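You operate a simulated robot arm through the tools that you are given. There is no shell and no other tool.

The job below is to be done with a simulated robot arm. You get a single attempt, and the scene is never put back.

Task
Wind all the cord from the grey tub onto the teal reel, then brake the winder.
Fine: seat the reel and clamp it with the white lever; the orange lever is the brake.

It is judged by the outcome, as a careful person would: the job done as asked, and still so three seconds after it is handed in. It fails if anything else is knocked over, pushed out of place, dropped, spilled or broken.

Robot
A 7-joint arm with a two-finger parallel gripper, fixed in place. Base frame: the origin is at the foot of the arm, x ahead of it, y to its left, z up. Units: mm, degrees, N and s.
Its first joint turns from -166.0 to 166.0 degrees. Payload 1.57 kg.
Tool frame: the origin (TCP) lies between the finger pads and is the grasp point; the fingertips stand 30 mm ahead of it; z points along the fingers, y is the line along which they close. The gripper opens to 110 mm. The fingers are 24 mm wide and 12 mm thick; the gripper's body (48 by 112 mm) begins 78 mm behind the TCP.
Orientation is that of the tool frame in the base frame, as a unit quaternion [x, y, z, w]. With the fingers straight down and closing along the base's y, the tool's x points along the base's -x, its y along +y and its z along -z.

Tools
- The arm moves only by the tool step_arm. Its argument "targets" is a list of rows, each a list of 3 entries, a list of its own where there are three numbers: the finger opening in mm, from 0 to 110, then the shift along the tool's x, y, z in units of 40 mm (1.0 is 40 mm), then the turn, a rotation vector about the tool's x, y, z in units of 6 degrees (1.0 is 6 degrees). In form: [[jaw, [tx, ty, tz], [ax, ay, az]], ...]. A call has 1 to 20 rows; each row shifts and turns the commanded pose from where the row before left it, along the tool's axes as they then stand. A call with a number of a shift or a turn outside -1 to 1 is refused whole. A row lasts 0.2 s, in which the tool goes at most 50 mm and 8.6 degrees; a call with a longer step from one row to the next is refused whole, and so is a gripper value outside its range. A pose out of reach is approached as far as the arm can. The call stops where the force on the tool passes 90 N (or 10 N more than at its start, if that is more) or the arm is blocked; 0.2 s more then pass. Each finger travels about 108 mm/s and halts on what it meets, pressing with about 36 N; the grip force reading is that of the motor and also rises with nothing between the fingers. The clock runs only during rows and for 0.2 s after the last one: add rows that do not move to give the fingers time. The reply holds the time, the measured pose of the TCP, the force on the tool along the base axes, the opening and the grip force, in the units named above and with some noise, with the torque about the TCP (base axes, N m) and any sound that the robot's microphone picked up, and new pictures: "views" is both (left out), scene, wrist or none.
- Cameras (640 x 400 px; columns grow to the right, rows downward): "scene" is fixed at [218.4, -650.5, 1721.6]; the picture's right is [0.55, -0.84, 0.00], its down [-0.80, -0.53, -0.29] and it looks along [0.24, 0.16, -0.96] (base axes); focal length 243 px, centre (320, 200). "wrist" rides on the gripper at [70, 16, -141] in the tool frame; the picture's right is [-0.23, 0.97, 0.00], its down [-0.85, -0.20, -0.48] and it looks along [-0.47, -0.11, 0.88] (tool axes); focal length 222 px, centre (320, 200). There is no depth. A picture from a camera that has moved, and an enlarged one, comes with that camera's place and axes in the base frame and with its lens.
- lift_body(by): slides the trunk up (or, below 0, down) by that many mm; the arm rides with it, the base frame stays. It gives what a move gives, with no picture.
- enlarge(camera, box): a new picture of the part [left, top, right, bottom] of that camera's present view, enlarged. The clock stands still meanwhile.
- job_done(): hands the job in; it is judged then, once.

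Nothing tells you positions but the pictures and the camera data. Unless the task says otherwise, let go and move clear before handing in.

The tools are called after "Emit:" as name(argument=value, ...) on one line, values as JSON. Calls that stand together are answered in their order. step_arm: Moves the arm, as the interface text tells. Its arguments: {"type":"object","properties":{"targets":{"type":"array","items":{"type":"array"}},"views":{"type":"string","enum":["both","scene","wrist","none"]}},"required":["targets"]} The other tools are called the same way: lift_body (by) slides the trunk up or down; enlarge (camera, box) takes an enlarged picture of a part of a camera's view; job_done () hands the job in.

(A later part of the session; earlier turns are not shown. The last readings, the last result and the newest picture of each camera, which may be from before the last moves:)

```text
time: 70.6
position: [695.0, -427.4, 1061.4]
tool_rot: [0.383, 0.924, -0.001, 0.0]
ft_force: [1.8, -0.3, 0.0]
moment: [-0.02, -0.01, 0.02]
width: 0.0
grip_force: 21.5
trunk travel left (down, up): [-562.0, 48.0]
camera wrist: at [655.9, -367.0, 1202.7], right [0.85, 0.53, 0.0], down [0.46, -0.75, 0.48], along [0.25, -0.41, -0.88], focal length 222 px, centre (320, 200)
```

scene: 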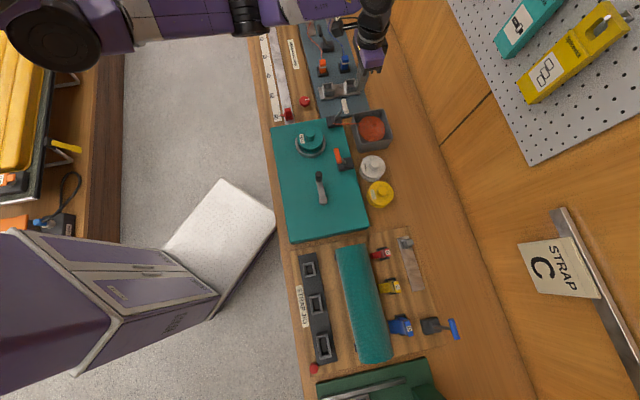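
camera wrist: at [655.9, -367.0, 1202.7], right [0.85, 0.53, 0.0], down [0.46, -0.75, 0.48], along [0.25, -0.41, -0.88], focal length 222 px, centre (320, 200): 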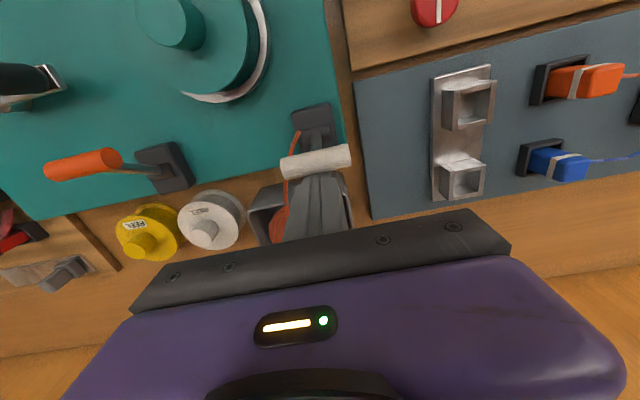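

The lever moves easily. I'll continue pushing.

Emit:
step_arm(targets=[[0, [0.2, 0, 0], [0, 0, 0]], [0, [0.2, 0, 0], [0, 0, 0]], [0, [0.2, 0, 0], [0, 0, 0]], [0, [0.2, 0, 0], [0, 0, 0]], [0, [0, 0, 0], [0, 0, 0]]], views="wrist")

Emit:
enlarge(camera="wrist", box=[220, 40, 440, 220])

Emit:
enlarge(camera="scene", box=[290, 60, 410, 180])

```text
time: 71.8
position: [670.4, -406.5, 1061.1]
tool_rot: [0.382, 0.924, -0.001, 0.001]
ft_force: [1.6, -3.9, 1.5]
moment: [-0.14, -0.07, -0.01]
width: 0.3
grip_force: 21.2
trunk travel left (down, up): [-562.0, 48.0]
camera wrist: at [633.0, -345.7, 1202.5], right [0.85, 0.53, 0.0], down [0.46, -0.74, 0.48], along [0.25, -0.41, -0.88], focal length 222 px, centre (320, 200)
```

wrist: 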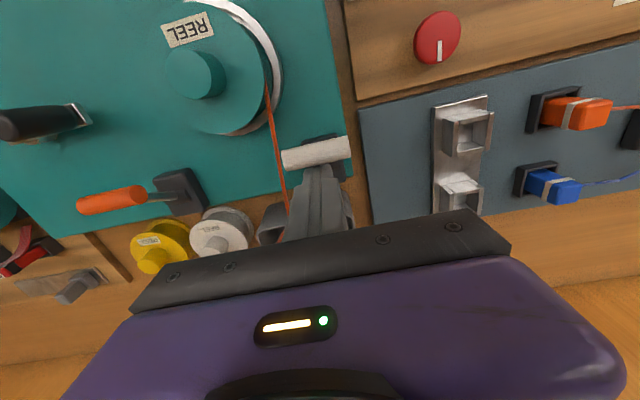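

```text
2.22 times, centred on (330, 130) of wrist
camera zoom: at [633.0, -345.7, 1202.5], right [0.85, 0.53, 0.0], down [0.46, -0.74, 0.48], along [0.25, -0.41, -0.88], focal length 494 px, centre (298, 356)
```

zoom: 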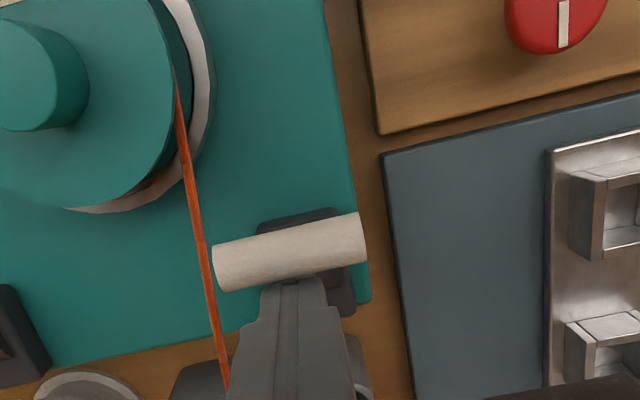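

```text
3.33 times, centred on (350, 120) of scene
camera zoom: at [218.4, -650.5, 1721.6], right [0.55, -0.84, 0.0], down [-0.8, -0.53, -0.29], along [0.24, 0.16, -0.96], focal length 809 px, centre (220, 467)
```

zoom: 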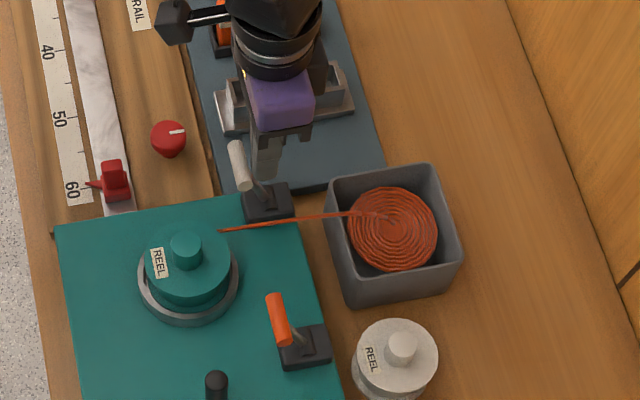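

Clamping worked: the cord now runs from the tub to the reel. I'll push a little further to make sure the lever is at its stop.

Emit:
step_arm(targets=[[0, [0.1, 0, 0], [0, 0, 0]], [0, [0.1, 0, 0], [0, 0, 0]], [0, [0, 0, 0], [0, 0, 0]]], views="none")

```text
time: 72.6
position: [671.1, -404.1, 1062.2]
tool_rot: [0.38, 0.925, -0.006, 0.008]
ft_force: [40.5, -45.5, 13.1]
moment: [-1.12, -1.3, 0.08]
width: 0.1
grip_force: 21.2
trunk travel left (down, up): [-562.0, 48.0]
```

The lever is against its stop (force rose to about 60 N with no motion). I'll back off and rise clear.

Emit:
step_arm(targets=[[0, [-0.4, 0, 0], [0, 0, 0]], [0, [-0.5, 0, 0], [0, 0, 0]], [0, [0, 0, -0.9], [0, 0, 0]], [0, [0, 0, -0.9], [0, 0, 0]], [0, [0, 0, -0.9], [0, 0, 0]], [0, [0, 0, 0], [0, 0, 0]]], views="both")

Emit:
enlarge(camera="scene", box=[270, 80, 390, 220])

Emit:
enlarge(camera="wrist", box=[140, 20, 400, 220])

```text
time: 74.0
position: [691.6, -426.3, 1168.8]
tool_rot: [0.382, 0.924, 0.0, -0.001]
ft_force: [0.6, 0.1, -1.0]
moment: [0.01, 0.0, -0.03]
width: 0.0
grip_force: 21.4
trunk travel left (down, up): [-562.0, 48.0]
camera wrist: at [653.9, -365.1, 1310.5], right [0.85, 0.53, 0.0], down [0.46, -0.75, 0.48], along [0.25, -0.41, -0.88], focal length 222 px, centre (320, 200)
```

scene: 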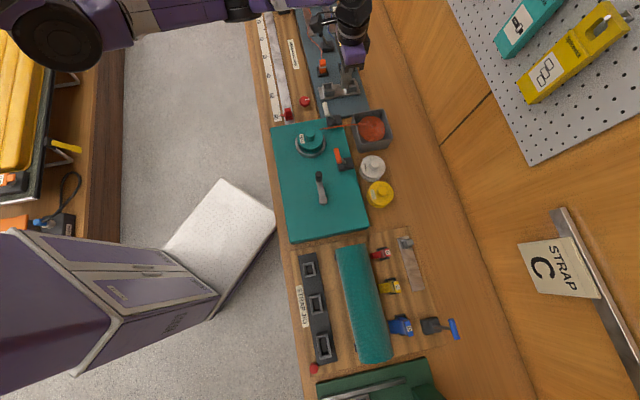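
wrist: 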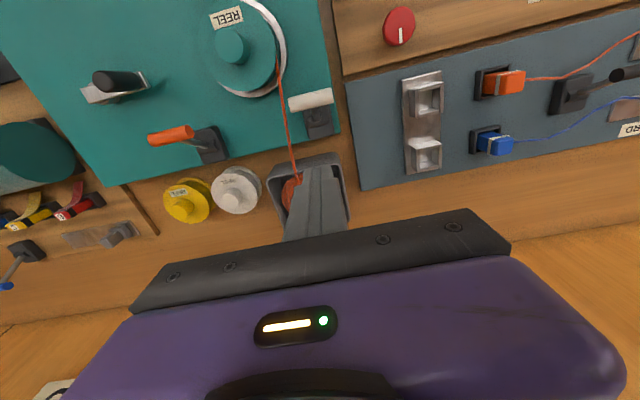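

```text
2.86 times, centred on (330, 150) of scene
camera zoom: at [218.4, -650.5, 1721.6], right [0.55, -0.84, 0.0], down [-0.8, -0.53, -0.29], along [0.24, 0.16, -0.96], focal length 694 px, centre (291, 343)
```

zoom: 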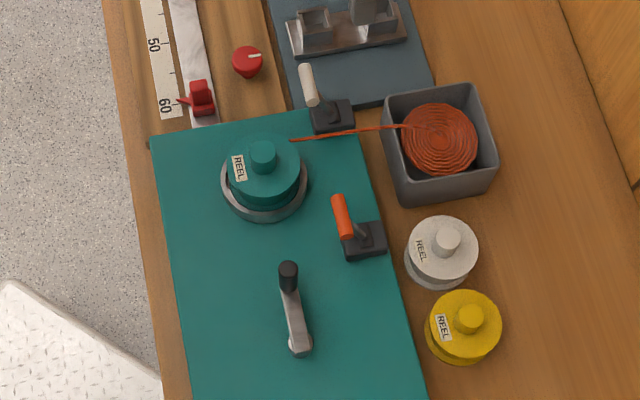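

```text
2.00 times, centred on (270, 120) of wrist
camera zoom: at [653.9, -365.1, 1310.5], right [0.85, 0.53, 0.0], down [0.46, -0.75, 0.48], along [0.25, -0.41, -0.88], focal length 444 px, centre (420, 360)
```

zoom: 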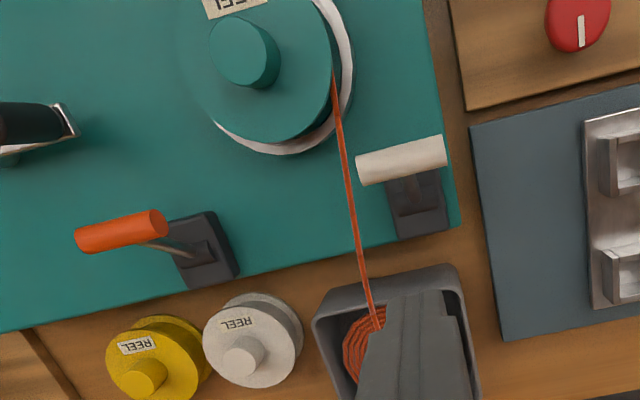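

Both the clamp and the cord look right. Next is the crank, so I'll move above it for an accurate look at hub and knob, with the fingers open.

Emit:
step_arm(targets=[[20, [0.64, -0.71, 0], [0, 0, 0]], [40, [0.64, -0.71, 0], [0, 0, 0]], [60, [0.64, -0.71, 0], [0, 0, 0]], [80, [0.64, -0.71, 0], [0, 0, 0]], [100, [0.64, -0.71, 0], [0, 0, 0]], [110, [0.64, -0.71, 0], [0, 0, 0]], [110, [0.64, -0.71, 0], [0, 0, 0]], [110, [0.64, -0.71, 0], [0, 0, 0]], [110, [0, 0, 0], [0, 0, 0]]], views="wrist")

Emit:
enlarge(camera="wrist", box=[220, 60, 440, 240])

Emit:
enlarge(camera="scene", box=[290, 140, 360, 220])

```text
time: 76.0
position: [387.5, -440.7, 1168.9]
tool_rot: [0.381, 0.925, -0.002, 0.0]
ft_force: [0.3, 0.1, 0.3]
moment: [-0.01, -0.01, -0.04]
width: 110.3
grip_force: 0.0
trunk travel left (down, up): [-562.0, 48.0]
camera wrist: at [349.4, -380.6, 1309.9], right [0.85, 0.53, 0.0], down [0.46, -0.74, 0.48], along [0.25, -0.41, -0.88], focal length 222 px, centre (320, 200)
```

wrist: 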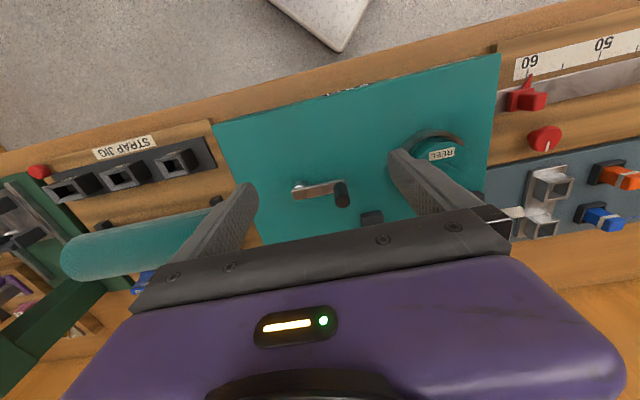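

```text
2.22 times, centred on (330, 150) of wrist
camera zoom: at [349.4, -380.6, 1309.9], right [0.85, 0.53, 0.0], down [0.46, -0.74, 0.48], along [0.25, -0.41, -0.88], focal length 494 px, centre (298, 311)
```

zoom: 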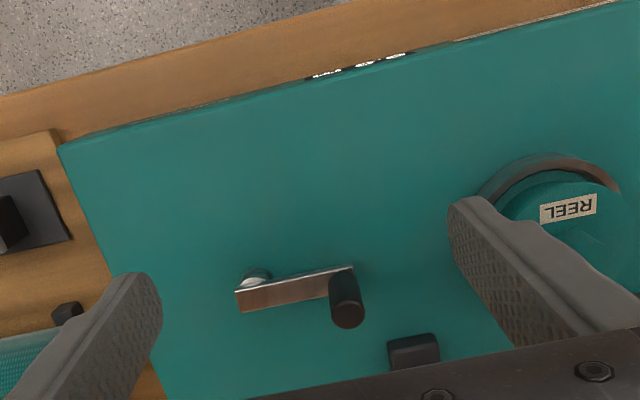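

```text
5.00 times, centred on (325, 180) of scene
camera zoom: at [218.4, -650.5, 1721.6], right [0.55, -0.84, 0.0], down [-0.8, -0.53, -0.29], along [0.24, 0.16, -0.96], focal length 1214 px, centre (295, 300)
```

zoom: 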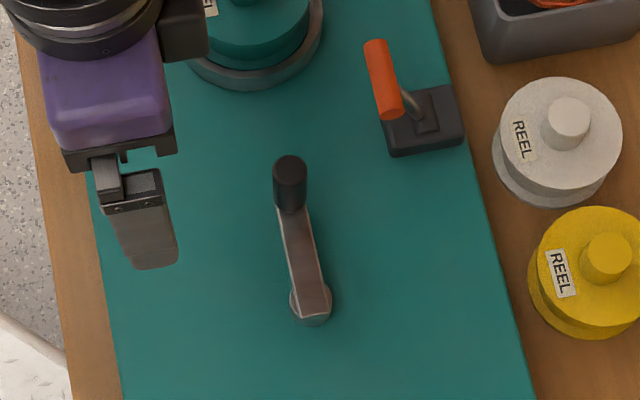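

The knob is a ~21 mm post on a ~63 mm crank arm, at about n≈666, a≈-26. I'll go above it and check alignment before descending to grip it.

Emit:
step_arm(targets=[[90, [-0.67, 0.093, 0], [0, 0, 0]], [70, [-0.67, 0.093, 0], [0, 0, 0]], [56, [-0.67, 0.093, 0], [0, 0, 0]], [56, [0, 0, 0.7], [0, 0, 0]], [56, [0, 0, 0.6], [0, 0, 0]], [56, [0, 0, 0], [0, 0, 0]]], views="wrist")

Emit:
enlarge(camera="wrist", box=[220, 60, 420, 230])

Emit:
enlarge(camera="scene", box=[290, 140, 360, 220])

```text
time: 77.4
position: [452.4, -490.2, 1115.6]
tool_rot: [0.382, 0.924, 0.0, -0.001]
ft_force: [0.2, 0.4, 0.7]
moment: [0.0, 0.02, -0.01]
width: 55.9
grip_force: 0.0
trunk travel left (down, up): [-562.0, 48.0]
camera wrist: at [414.0, -429.8, 1257.2], right [0.85, 0.53, 0.0], down [0.46, -0.74, 0.48], along [0.25, -0.41, -0.88], focal length 222 px, centre (320, 200)
```

wrist: 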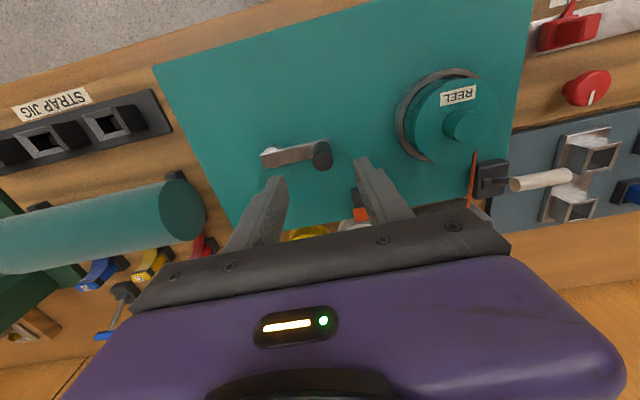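

```text
2.35 times, centred on (320, 145) of wrist
camera zoom: at [414.0, -429.8, 1257.2], right [0.85, 0.53, 0.0], down [0.46, -0.74, 0.48], along [0.25, -0.41, -0.88], focal length 523 px, centre (320, 329)
```

zoom: 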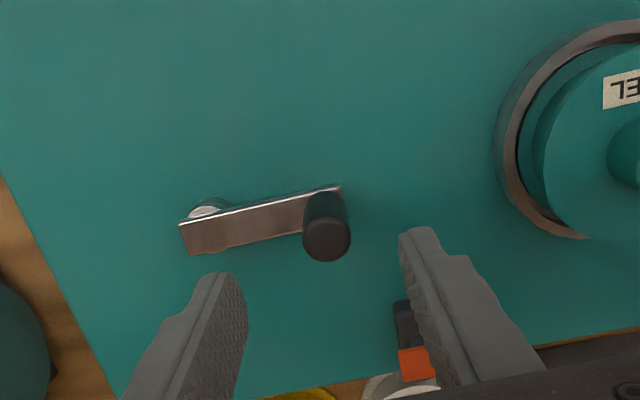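

```text
5.00 times, centred on (325, 180) of scene
camera zoom: at [218.4, -650.5, 1721.6], right [0.55, -0.84, 0.0], down [-0.8, -0.53, -0.29], along [0.24, 0.16, -0.96], focal length 1214 px, centre (295, 300)
```

zoom: 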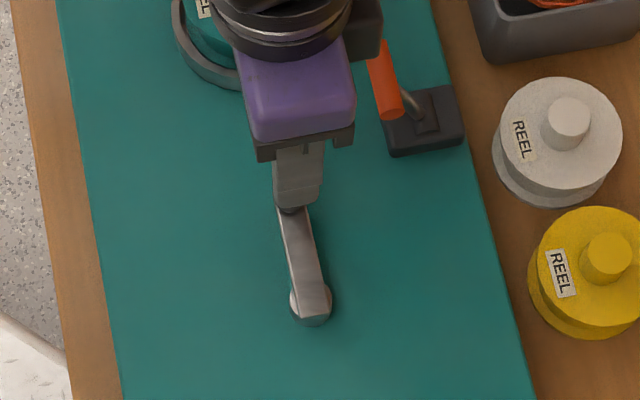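

Alignment is within about 1–2 mm. Descending around the knob.

Emit:
step_arm(targets=[[56, [-0.035, 0.022, 0.6], [0, 0, 0]], [56, [0, 0, 0.7], [0, 0, 0]], [56, [0, 0, 0.7], [0, 0, 0]], [56, [0, 0, 0], [0, 0, 0]]], views="wrist")

Emit:
enlarge(camera="wrist", box=[240, 100, 400, 230])

```text
time: 78.4
position: [453.1, -491.7, 1035.0]
tool_rot: [0.382, 0.924, 0.0, 0.001]
ft_force: [0.9, -0.7, 0.2]
moment: [0.02, -0.03, -0.02]
width: 56.0
grip_force: 0.0
trunk travel left (down, up): [-562.0, 48.0]
camera wrist: at [414.8, -430.7, 1177.0], right [0.85, 0.53, 0.0], down [0.46, -0.74, 0.48], along [0.25, -0.41, -0.88], focal length 222 px, centre (320, 200)
```

wrist: 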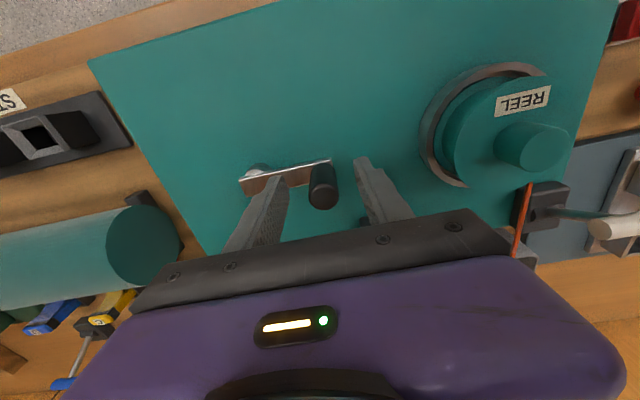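

```text
3.08 times, centred on (320, 165) of wrist
camera zoom: at [414.8, -430.7, 1177.0], right [0.85, 0.53, 0.0], down [0.46, -0.74, 0.48], along [0.25, -0.41, -0.88], focal length 684 px, centre (320, 308)
```

zoom: 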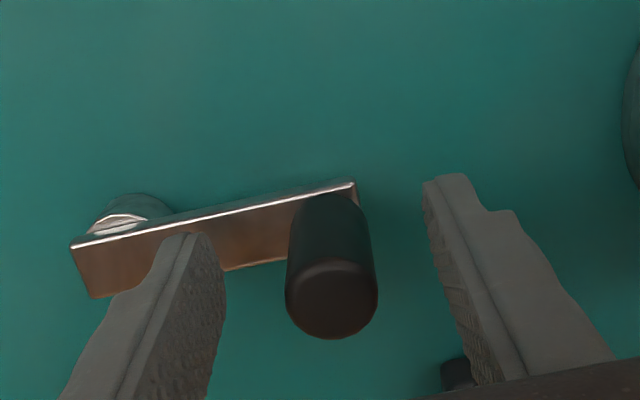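

The knob is between the fingers with the tips above the crank arm. Closing to grip it.

Emit:
step_arm(targets=[[40, [0, 0, 0], [0, 0, 0]], [24, [0, 0, 0], [0, 0, 0]], [12, [0, 0, 0], [0, 0, 0]], [12, [0, 0, 0], [0, 0, 0]]], views="wrist")

Emit:
enlarge(camera="wrist", box=[240, 100, 400, 230])

```text
time: 79.4
position: [454.6, -490.2, 1036.2]
tool_rot: [0.381, 0.924, 0.0, 0.0]
ft_force: [13.2, 13.0, -1.6]
moment: [0.3, 0.05, 0.03]
width: 21.5
grip_force: 34.1
trunk travel left (down, up): [-562.0, 48.0]
camera wrist: at [416.1, -429.9, 1177.1], right [0.85, 0.53, 0.0], down [0.47, -0.74, 0.48], along [0.25, -0.4, -0.88], focal length 222 px, centre (320, 200)
```

wrist: 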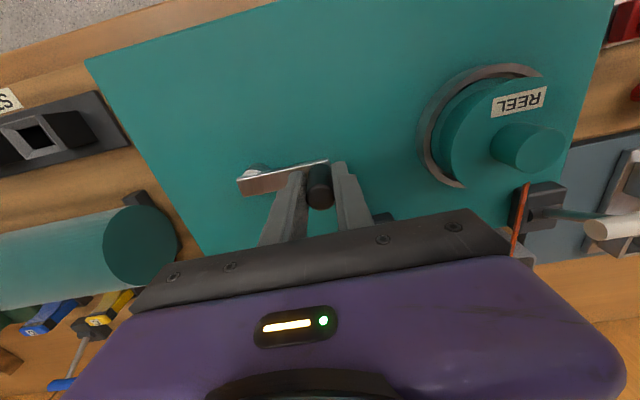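

```text
3.08 times, centred on (320, 165) of wrist
camera zoom: at [416.1, -429.9, 1177.1], right [0.85, 0.53, 0.0], down [0.47, -0.74, 0.48], along [0.25, -0.4, -0.88], focal length 684 px, centre (320, 308)
```

zoom: 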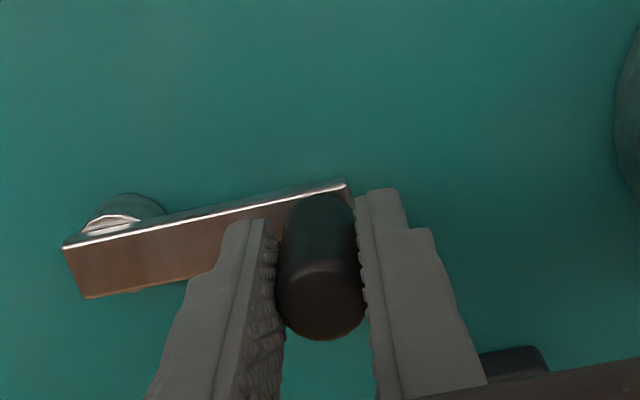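

The knob is gripped (21.5 mm). I'll test a small counter-clockwise turn, which is the direction that draws cord from the tub side, and check resistance in case the brake is on.

Emit:
step_arm(targets=[[12, [0.165, 0.035, 0], [0, 0, 0]], [12, [0.163, -0.02, 0], [0, 0, 0]], [12, [0, 0, 0], [0, 0, 0]]], views="none")

```text
time: 80.2
position: [438.3, -479.5, 1036.2]
tool_rot: [0.387, 0.922, -0.001, -0.004]
ft_force: [-22.2, 24.4, 11.8]
moment: [-0.07, 0.34, 0.18]
width: 13.0
grip_force: 0.6
trunk travel left (down, up): [-562.0, 48.0]
```

The fingers slid off the knob, so the crank resisted: the brake is probably on now. I'll open and look.

Emit:
step_arm(targets=[[30, [0, 0, 0], [0, 0, 0]], [56, [0, 0, 0], [0, 0, 0]], [56, [0, 0, 0], [0, 0, 0]]], views="wrist")

Emit:
enlarge(camera="wrist", box=[240, 80, 400, 230])

```text
time: 81.0
position: [444.7, -480.5, 1035.9]
tool_rot: [0.382, 0.924, 0.0, 0.0]
ft_force: [-0.4, 1.0, 0.3]
moment: [0.01, 0.02, -0.02]
width: 56.3
grip_force: 0.0
trunk travel left (down, up): [-562.0, 48.0]
camera wrist: at [405.7, -421.1, 1177.1], right [0.85, 0.53, 0.0], down [0.46, -0.74, 0.48], along [0.25, -0.41, -0.88], focal length 222 px, centre (320, 200)
```

wrist: 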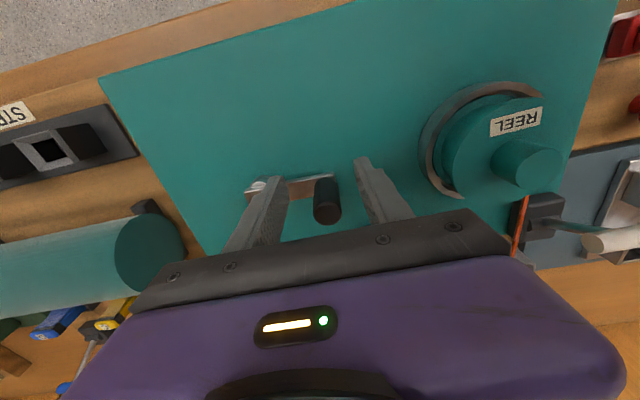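

```text
2.67 times, centred on (320, 155) of wrist
camera zoom: at [405.7, -421.1, 1177.1], right [0.85, 0.53, 0.0], down [0.46, -0.74, 0.48], along [0.25, -0.41, -0.88], focal length 592 px, centre (320, 320)
```

zoom: 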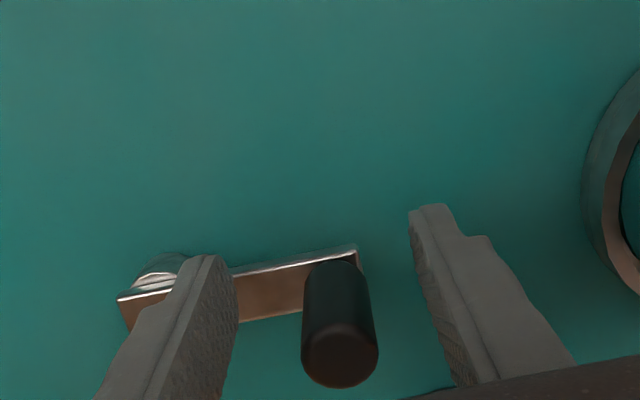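

The crank hasn't moved, and the orange lever leans the same way as the clamped white one, so the brake is currently engaged. I'll release it by pushing the orange lever toward the wall, wind, and then re-apply it. First I'll lift clear and come down on its near side.

Emit:
step_arm(targets=[[56, [0, 0, -0.8], [0, 0, 0]], [56, [0, 0, -0.8], [0, 0, 0]], [40, [0, 0, -0.9], [0, 0, 0]], [20, [-0.61, 0.565, 0], [0, 0, 0]], [0, [-0.61, 0.565, 0], [0, 0, 0]], [0, [0, 0, 0], [0, 0, 0]]], views="both")

Emit:
enlarge(camera="wrist", box=[220, 60, 420, 230])

```text
time: 82.4
position: [511.2, -483.4, 1137.2]
tool_rot: [0.382, 0.924, 0.0, 0.0]
ft_force: [0.3, -0.5, 0.0]
moment: [-0.01, 0.02, 0.03]
width: 0.1
grip_force: 21.7
trunk travel left (down, up): [-562.0, 48.0]
camera wrist: at [473.4, -422.4, 1279.4], right [0.85, 0.53, 0.0], down [0.46, -0.74, 0.48], along [0.25, -0.41, -0.88], focal length 222 px, centre (320, 200)
```

scene: 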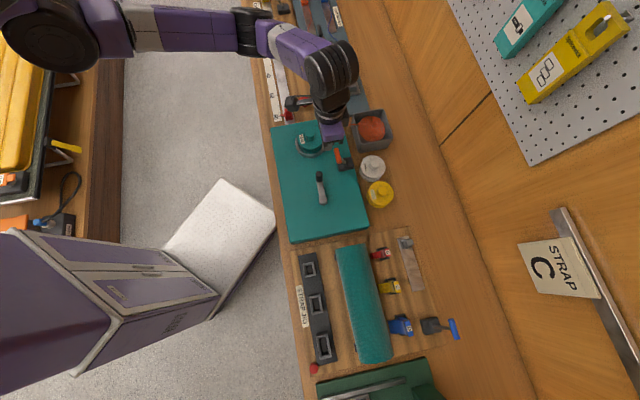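
wrist: 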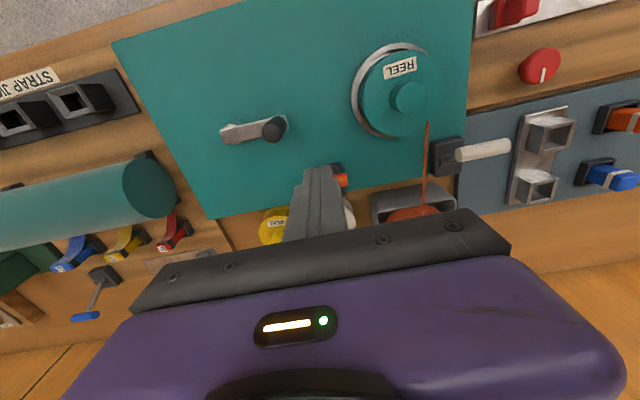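

```text
2.35 times, centred on (320, 145) of wrist
camera zoom: at [473.4, -422.4, 1279.4], right [0.85, 0.53, 0.0], down [0.46, -0.74, 0.48], along [0.25, -0.41, -0.88], focal length 523 px, centre (320, 329)
```

zoom: 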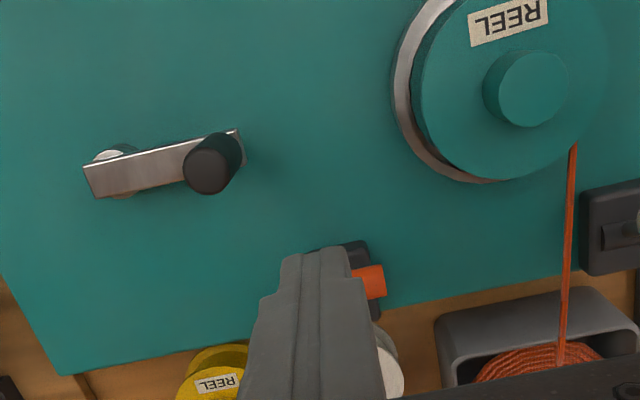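

The fingers are in front of the orange bar (n≈703 vs 737). Descending, then pushing toward the wall.

Emit:
step_arm(targets=[[0, [0, 0, 0.95], [0, 0, 0]], [0, [0, 0, 0.95], [0, 0, 0]], [0, [-0.2, 0, 0], [0, 0, 0]], [0, [-0.2, 0, 0], [0, 0, 0]], [0, [-0.2, 0, 0], [0, 0, 0]], [0, [0, 0, 0], [0, 0, 0]]], views="wrist")

```text
time: 83.8
position: [528.5, -500.8, 1060.0]
tool_rot: [0.383, 0.924, 0.0, -0.001]
ft_force: [-1.4, 1.0, 0.0]
moment: [0.0, -0.01, 0.0]
width: 0.0
grip_force: 21.8
trunk travel left (down, up): [-562.0, 48.0]
camera wrist: at [489.7, -439.8, 1201.8], right [0.85, 0.53, 0.0], down [0.46, -0.75, 0.48], along [0.25, -0.41, -0.88], focal length 222 px, centre (320, 200)
```

wrist: 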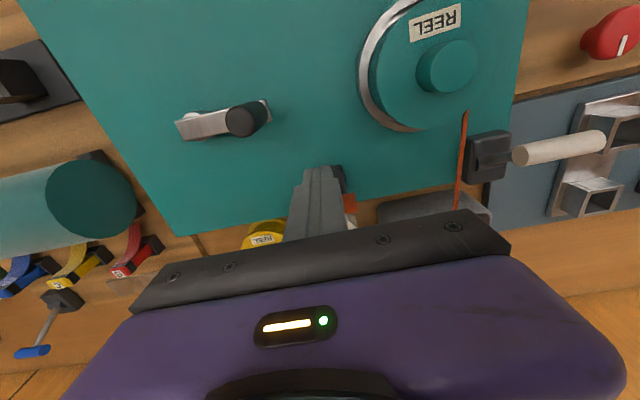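

Emit:
step_arm(targets=[[0, [-0.2, 0, 0], [0, 0, 0]], [0, [-0.2, 0, 0], [0, 0, 0]], [0, [-0.2, 0, 0], [0, 0, 0]], [0, [-0.2, 0, 0], [0, 0, 0]], [0, [-0.2, 0, 0], [0, 0, 0]], [0, [0, 0, 0], [0, 0, 0]]], views="both")

Emit:
enlarge(camera="scene", box=[290, 90, 410, 210])

```text
time: 85.2
position: [557.0, -528.9, 1061.9]
tool_rot: [0.383, 0.924, -0.001, 0.0]
ft_force: [1.0, 0.8, 0.4]
moment: [0.01, 0.02, 0.0]
width: 0.1
grip_force: 21.5
trunk travel left (down, up): [-562.0, 48.0]
camera wrist: at [518.0, -468.4, 1202.3], right [0.85, 0.53, 0.0], down [0.46, -0.74, 0.48], along [0.25, -0.41, -0.88], focal length 222 px, centre (320, 200)
```

scene: 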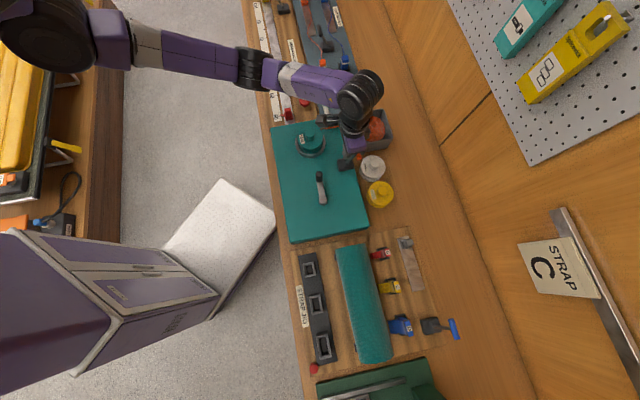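
wrist: 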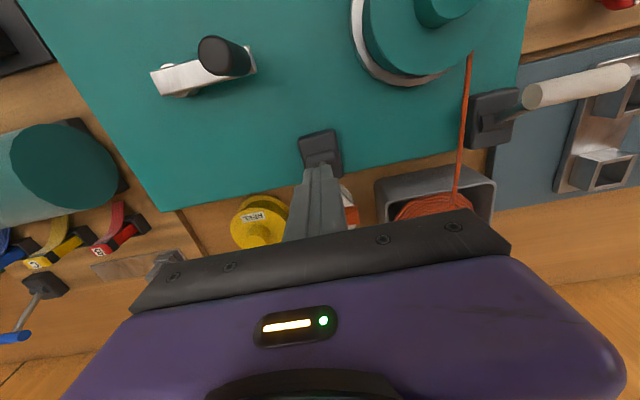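

```text
3.33 times, centred on (350, 150) of scene
camera zoom: at [218.4, -650.5, 1721.6], right [0.55, -0.84, 0.0], down [-0.8, -0.53, -0.29], along [0.24, 0.16, -0.96], focal length 809 px, centre (220, 367)
```

zoom: 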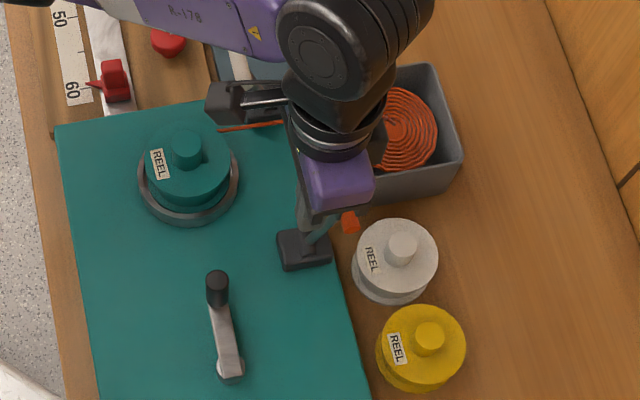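

Emit:
step_arm(targets=[[0, [-0.12, 0, 0], [0, 0, 0]], [0, [-0.12, 0, 0], [0, 0, 0]], [0, [-0.12, 0, 0], [0, 0, 0]], [0, [0, 0, 0], [0, 0, 0]]], views="none")

```text
time: 86.2
position: [564.4, -536.1, 1060.2]
tool_rot: [0.384, 0.923, 0.001, -0.002]
ft_force: [-19.9, 24.8, 9.7]
moment: [0.87, 0.39, -0.04]
width: 0.0
grip_force: 21.3
trunk travel left (down, up): [-562.0, 48.0]
```

At its stop (about 32 N). I'll back away, rise, and return to the crank.

Emit:
step_arm(targets=[[0, [0.5, 0, 0], [0, 0, 0]], [0, [0.5, 0, 0], [0, 0, 0]], [0, [0, 0, -0.9], [0, 0, 0]], [0, [0, 0, -0.9], [0, 0, 0]], [20, [0.7, -0.5, 0], [0, 0, 0]], [40, [0.7, -0.5, 0], [0, 0, 0]], [56, [0.1, -0.1, 0], [0, 0, 0]], [56, [0, 0, 0], [0, 0, 0]]], views="both")

Emit:
enlarge(camera="wrist", box=[220, 60, 420, 230])

Emit:
enlarge(camera="scene", box=[290, 90, 410, 210])

```text
time: 88.0
position: [462.2, -496.3, 1133.6]
tool_rot: [0.382, 0.924, -0.001, -0.001]
ft_force: [0.5, -0.3, 0.5]
moment: [0.0, 0.01, -0.01]
width: 55.8
grip_force: 0.0
trunk travel left (down, up): [-562.0, 48.0]
camera wrist: at [425.1, -436.2, 1274.6], right [0.85, 0.53, 0.0], down [0.46, -0.74, 0.48], along [0.25, -0.41, -0.88], focal length 222 px, centre (320, 200)
```

scene: 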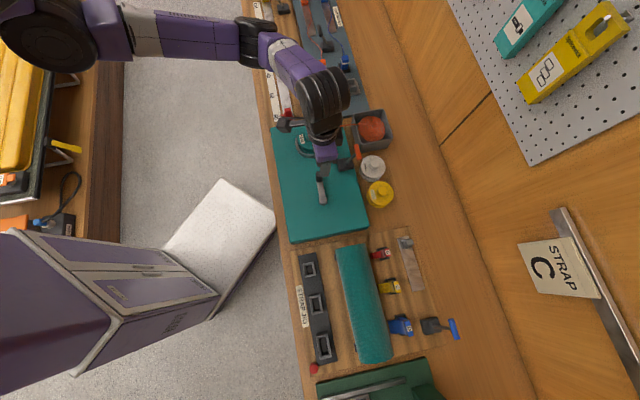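
wrist: 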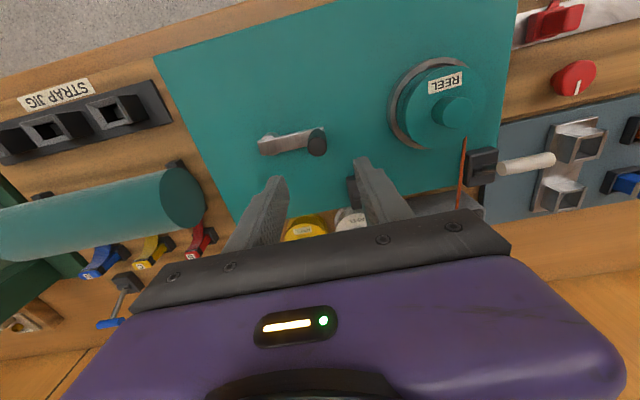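

```text
2.35 times, centred on (320, 145) of wrist
camera zoom: at [425.1, -436.2, 1274.6], right [0.85, 0.53, 0.0], down [0.46, -0.74, 0.48], along [0.25, -0.41, -0.88], focal length 523 px, centre (320, 329)
```

zoom: 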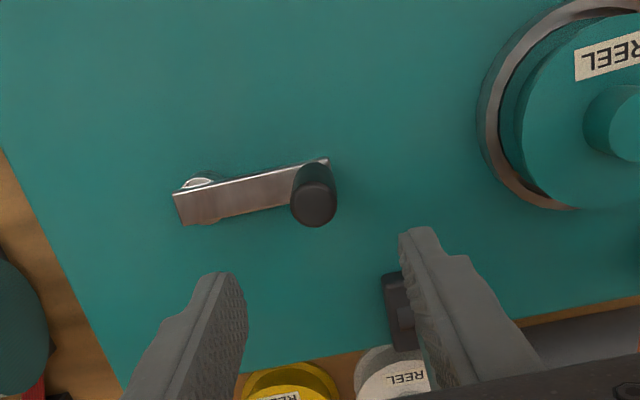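

```text
3.33 times, centred on (350, 150) of scene
camera zoom: at [218.4, -650.5, 1721.6], right [0.55, -0.84, 0.0], down [-0.8, -0.53, -0.29], along [0.24, 0.16, -0.96], focal length 809 px, centre (220, 367)
```

zoom: 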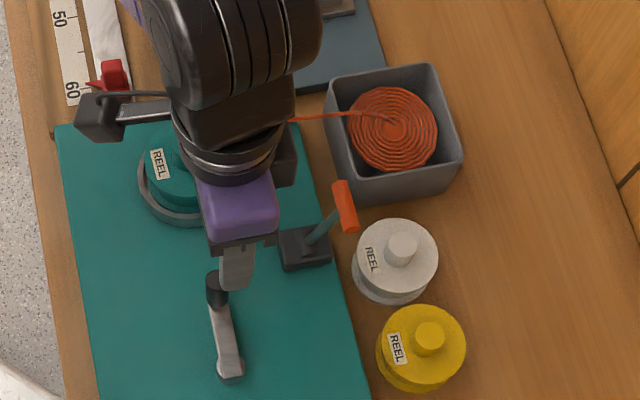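

The orange lever now leans to the wall side (released). Re-gripping the crank knob.

Emit:
step_arm(targets=[[56, [0.245, -0.02, 0], [0, 0, 0]], [56, [0, 0, 0.8], [0, 0, 0]], [56, [0, 0, 0.8], [0, 0, 0]], [56, [0, 0, 0.85], [0, 0, 0]], [36, [0, 0, 0], [0, 0, 0]], [20, [0, 0, 0], [0, 0, 0]], [12, [0, 0, 0], [0, 0, 0]], [12, [0, 0, 0], [0, 0, 0]]], views="wrist")

Emit:
enlarge(camera="wrist", box=[240, 100, 400, 230])

```text
time: 89.8
position: [458.3, -493.1, 1035.5]
tool_rot: [0.383, 0.924, -0.001, -0.001]
ft_force: [-7.8, -8.8, -3.0]
moment: [-0.38, -0.52, 0.02]
width: 21.6
grip_force: 34.6
trunk travel left (down, up): [-562.0, 48.0]
camera wrist: at [419.7, -432.3, 1176.3], right [0.85, 0.53, 0.0], down [0.46, -0.75, 0.48], along [0.25, -0.41, -0.88], focal length 222 px, centre (320, 200)
```

wrist: 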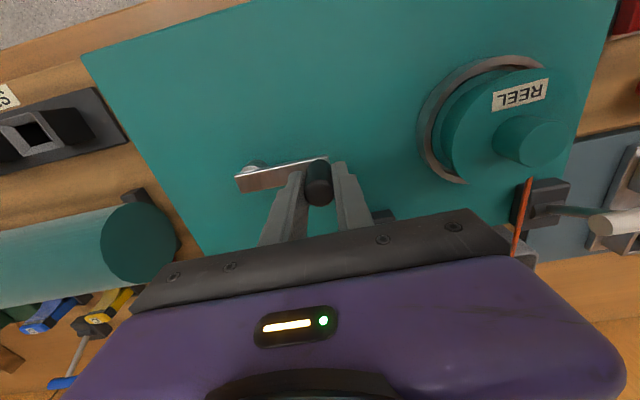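

```text
3.08 times, centred on (320, 165) of wrist
camera zoom: at [419.7, -432.3, 1176.3], right [0.85, 0.53, 0.0], down [0.46, -0.75, 0.48], along [0.25, -0.41, -0.88], focal length 684 px, centre (320, 308)
```

zoom: 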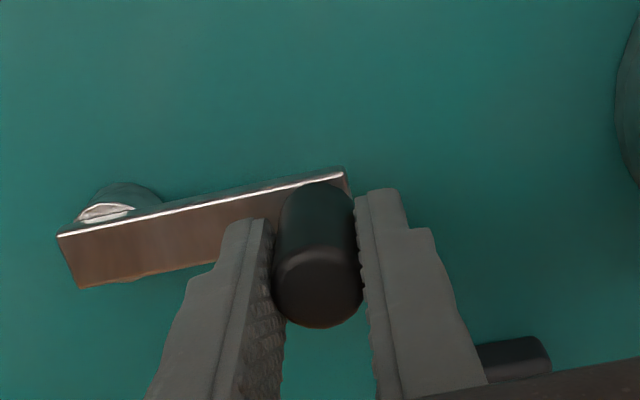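

Gripped again. Testing a small counter-clockwise turn.

Emit:
step_arm(targets=[[12, [0.165, -0.02, 0], [0, 0, 0]], [12, [0.163, -0.02, 0], [0, 0, 0]], [12, [0, 0, 0], [0, 0, 0]]], views="wrist")

```text
time: 90.6
position: [450.0, -486.8, 1036.1]
tool_rot: [0.38, 0.925, -0.002, 0.002]
ft_force: [14.9, -27.8, -0.3]
moment: [-0.44, -0.63, -0.03]
width: 21.5
grip_force: 34.4
trunk travel left (down, up): [-562.0, 48.0]
camera wrist: at [411.5, -425.2, 1176.2], right [0.85, 0.53, 0.0], down [0.47, -0.74, 0.48], along [0.26, -0.41, -0.88], focal length 222 px, centre (320, 200)
```

wrist: 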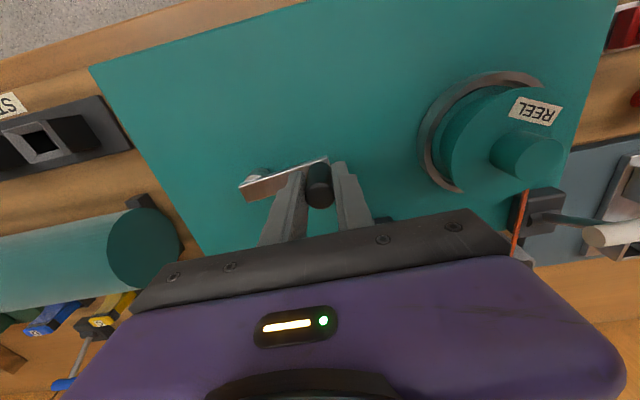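

The brake is released: crank and reel turn, and the reel turns opposite to the crank. The cord leaves the drum on the a+ side, so winding needs the reel counter-clockwise and the crank clockwise. I'll reverse and compare resistance.

Emit:
step_arm(targets=[[12, [-0.16, 0.02, 0], [0, 0, 0]], [12, [-0.165, 0.01, 0], [0, 0, 0]], [12, [-0.165, 0, 0], [0, 0, 0]], [12, [-0.165, -0.02, 0], [0, 0, 0]], [12, [0, 0, 0], [0, 0, 0]]], views="wrist")

Emit:
enlarge(camera="wrist", box=[220, 60, 560, 260])

```text
time: 91.8
position: [465.4, -504.1, 1034.2]
tool_rot: [0.382, 0.924, -0.001, 0.0]
ft_force: [0.5, 0.9, 19.0]
moment: [0.93, 0.32, -0.01]
width: 21.6
grip_force: 33.9
trunk travel left (down, up): [-562.0, 48.0]
camera wrist: at [427.4, -442.9, 1176.3], right [0.85, 0.53, 0.0], down [0.46, -0.74, 0.48], along [0.25, -0.41, -0.88], focal length 222 px, centre (320, 200)
```

wrist: 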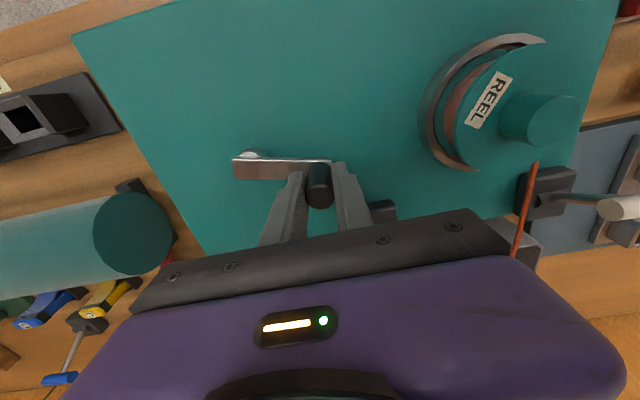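

```text
1.88 times, centred on (390, 160) of wrist
camera zoom: at [427.4, -442.9, 1176.3], right [0.85, 0.53, 0.0], down [0.46, -0.74, 0.48], along [0.25, -0.41, -0.88], focal length 418 px, centre (188, 275)
```

zoom: 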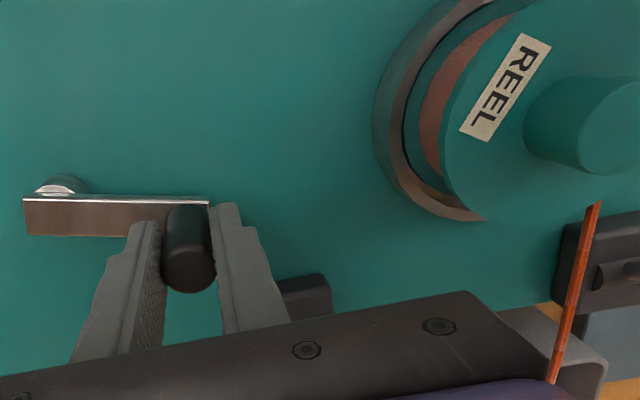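

Clockwise turns freely, and cord is already showing on the drum, so that's the winding direction. I'll continue clockwise along the crank circle, checking side forces to refine the centre.

Emit:
step_arm(targets=[[12, [-0.59, -0.325, -0.05], [0, 0, 0]], [12, [-0.3975, -0.5275, 0], [0, 0, 0]], [12, [0, 0, 0], [0, 0, 0]]], views="none")

```text
time: 92.6
position: [471.7, -555.5, 1034.8]
tool_rot: [0.381, 0.925, 0.001, -0.001]
ft_force: [20.3, -3.9, -24.8]
moment: [-0.16, -0.53, 0.02]
width: 21.5
grip_force: 34.5
trunk travel left (down, up): [-562.0, 48.0]
```

Emit:
step_arm(targets=[[12, [-0.24, -0.5925, 0.03], [0, 0, 0]], [12, [0.075, -0.6575, 0], [0, 0, 0]], [12, [0, 0, 0], [0, 0, 0]]], views="wrist")

Emit:
enlarge(camera="wrist", box=[220, 60, 560, 260])

```text
time: 93.4
position: [437.4, -595.2, 1036.0]
tool_rot: [0.384, 0.923, 0.002, -0.004]
ft_force: [-8.0, 14.1, -19.8]
moment: [0.16, 0.27, 0.01]
width: 21.5
grip_force: 34.7
trunk travel left (down, up): [-562.0, 48.0]
camera wrist: at [400.9, -534.7, 1177.7], right [0.85, 0.53, 0.0], down [0.46, -0.75, 0.47], along [0.25, -0.4, -0.88], focal length 222 px, centre (320, 200)
```

wrist: 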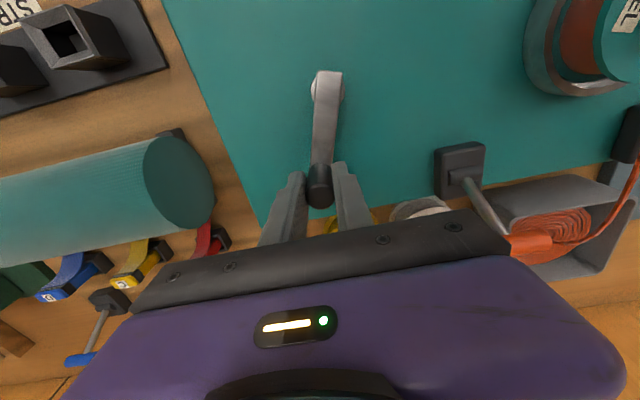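

```text
1.88 times, centred on (390, 160) of wrist
camera zoom: at [400.9, -534.7, 1177.7], right [0.85, 0.53, 0.0], down [0.46, -0.75, 0.47], along [0.25, -0.4, -0.88], focal length 418 px, centre (188, 275)
```

zoom: 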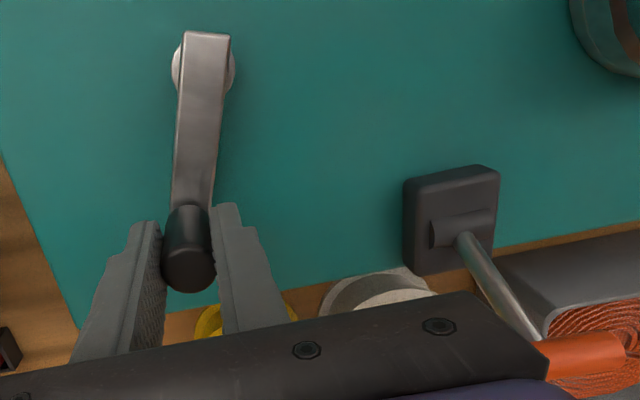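

The crank has turned about 110° with small forces. The hub looks to be at about n≈669.5, a≈-88.5, radius ≈64. Continuing around.

Emit:
step_arm(targets=[[12, [0.37, -0.4925, 0.025], [0, 0, 0]], [12, [0.485, -0.365, 0], [0, 0, 0]], [12, [0.5875, -0.1575, 0], [0, 0, 0]], [12, [0.605, 0.0725, 0], [0, 0, 0]], [12, [0, 0, 0], [0, 0, 0]]], views="wrist")

```text
time: 94.6
position: [351.7, -566.0, 1035.4]
tool_rot: [0.384, 0.923, -0.004, 0.0]
ft_force: [-27.4, -14.8, 14.3]
moment: [0.15, -0.12, -0.05]
width: 21.5
grip_force: 34.1
trunk travel left (down, up): [-562.0, 48.0]
camera wrist: at [314.0, -504.7, 1177.4], right [0.85, 0.52, -0.01], down [0.46, -0.74, 0.48], along [0.25, -0.41, -0.88], focal length 222 px, centre (320, 200)
```

wrist: 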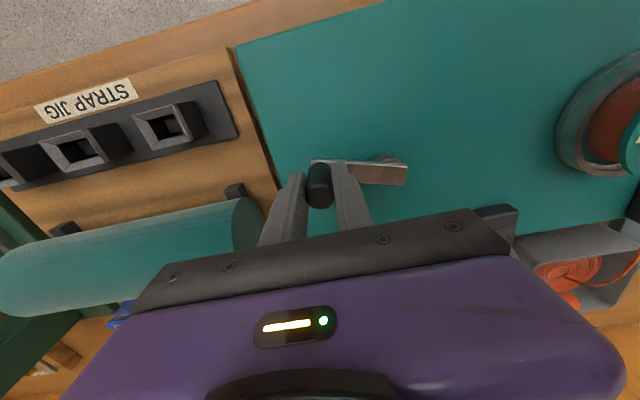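

One half-turn done; forces are within 30 N, and the fit improves to n≈669.2, a≈-90.5, radius 65. Continuing with the refined circle.

Emit:
step_arm(targets=[[12, [0.1375, -0.0475, -0.015], [0, 0, 0]], [12, [0.5273, 0.3523, 0], [0, 0, 0]], [12, [0.3523, 0.5273, 0], [0, 0, 0]], [12, [0.1238, 0.6218, 0], [0, 0, 0]], [12, [-0.1238, 0.6218, 0], [0, 0, 0]], [12, [-0.3523, 0.5273, 0], [0, 0, 0]], [12, [-0.5273, 0.3523, 0], [0, 0, 0]], [12, [0, 0, 0], [0, 0, 0]]], views="both")

Emit:
enlarge(camera="wrist", box=[220, 60, 640, 310])

Emit:
enlarge(camera="scene", box=[280, 80, 410, 210])

```text
time: 96.4
position: [432.2, -476.3, 1034.6]
tool_rot: [0.382, 0.924, 0.001, 0.0]
ft_force: [-3.6, -11.9, -14.2]
moment: [-0.72, -0.81, 0.01]
width: 21.7
grip_force: 34.3
trunk travel left (down, up): [-562.0, 48.0]
camera wrist: at [395.7, -416.1, 1175.3], right [0.85, 0.53, 0.0], down [0.46, -0.75, 0.48], along [0.25, -0.41, -0.88], focal length 222 px, centre (320, 200)
```

scene: 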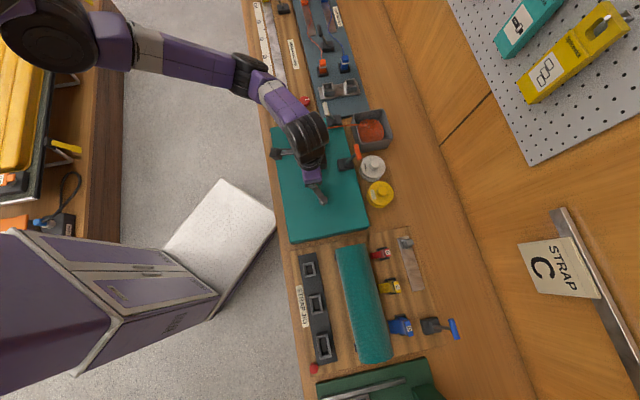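
wrist: 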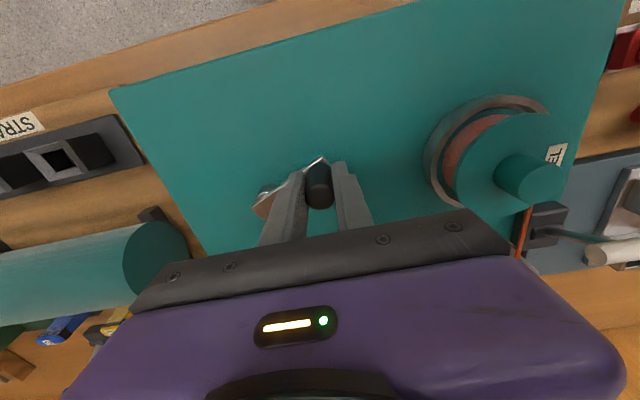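

```text
1.52 times, centred on (430, 185) of wrist
camera zoom: at [395.7, -416.1, 1175.3], right [0.85, 0.53, 0.0], down [0.46, -0.75, 0.48], along [0.25, -0.41, -0.88], focal length 338 px, centre (152, 223)
```

zoom: 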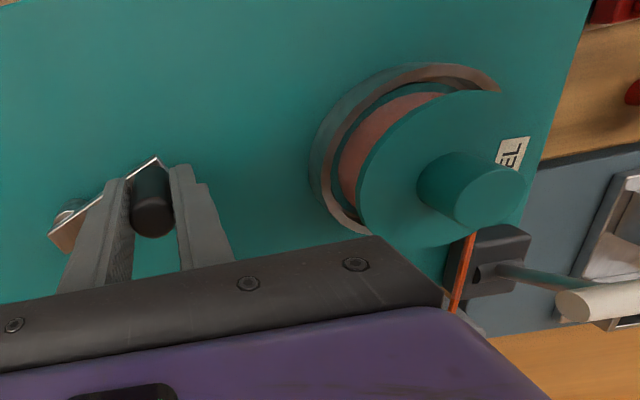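

```text
3.08 times, centred on (345, 145) of scene
camera zoom: at [218.4, -650.5, 1721.6], right [0.55, -0.84, 0.0], down [-0.8, -0.53, -0.29], along [0.24, 0.16, -0.96], focal length 747 px, centre (243, 369)
```

zoom: 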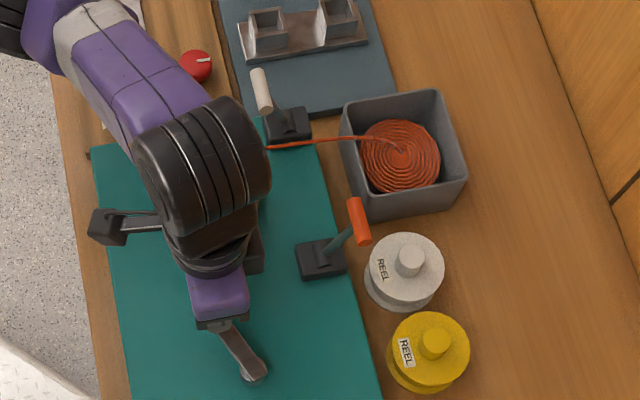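

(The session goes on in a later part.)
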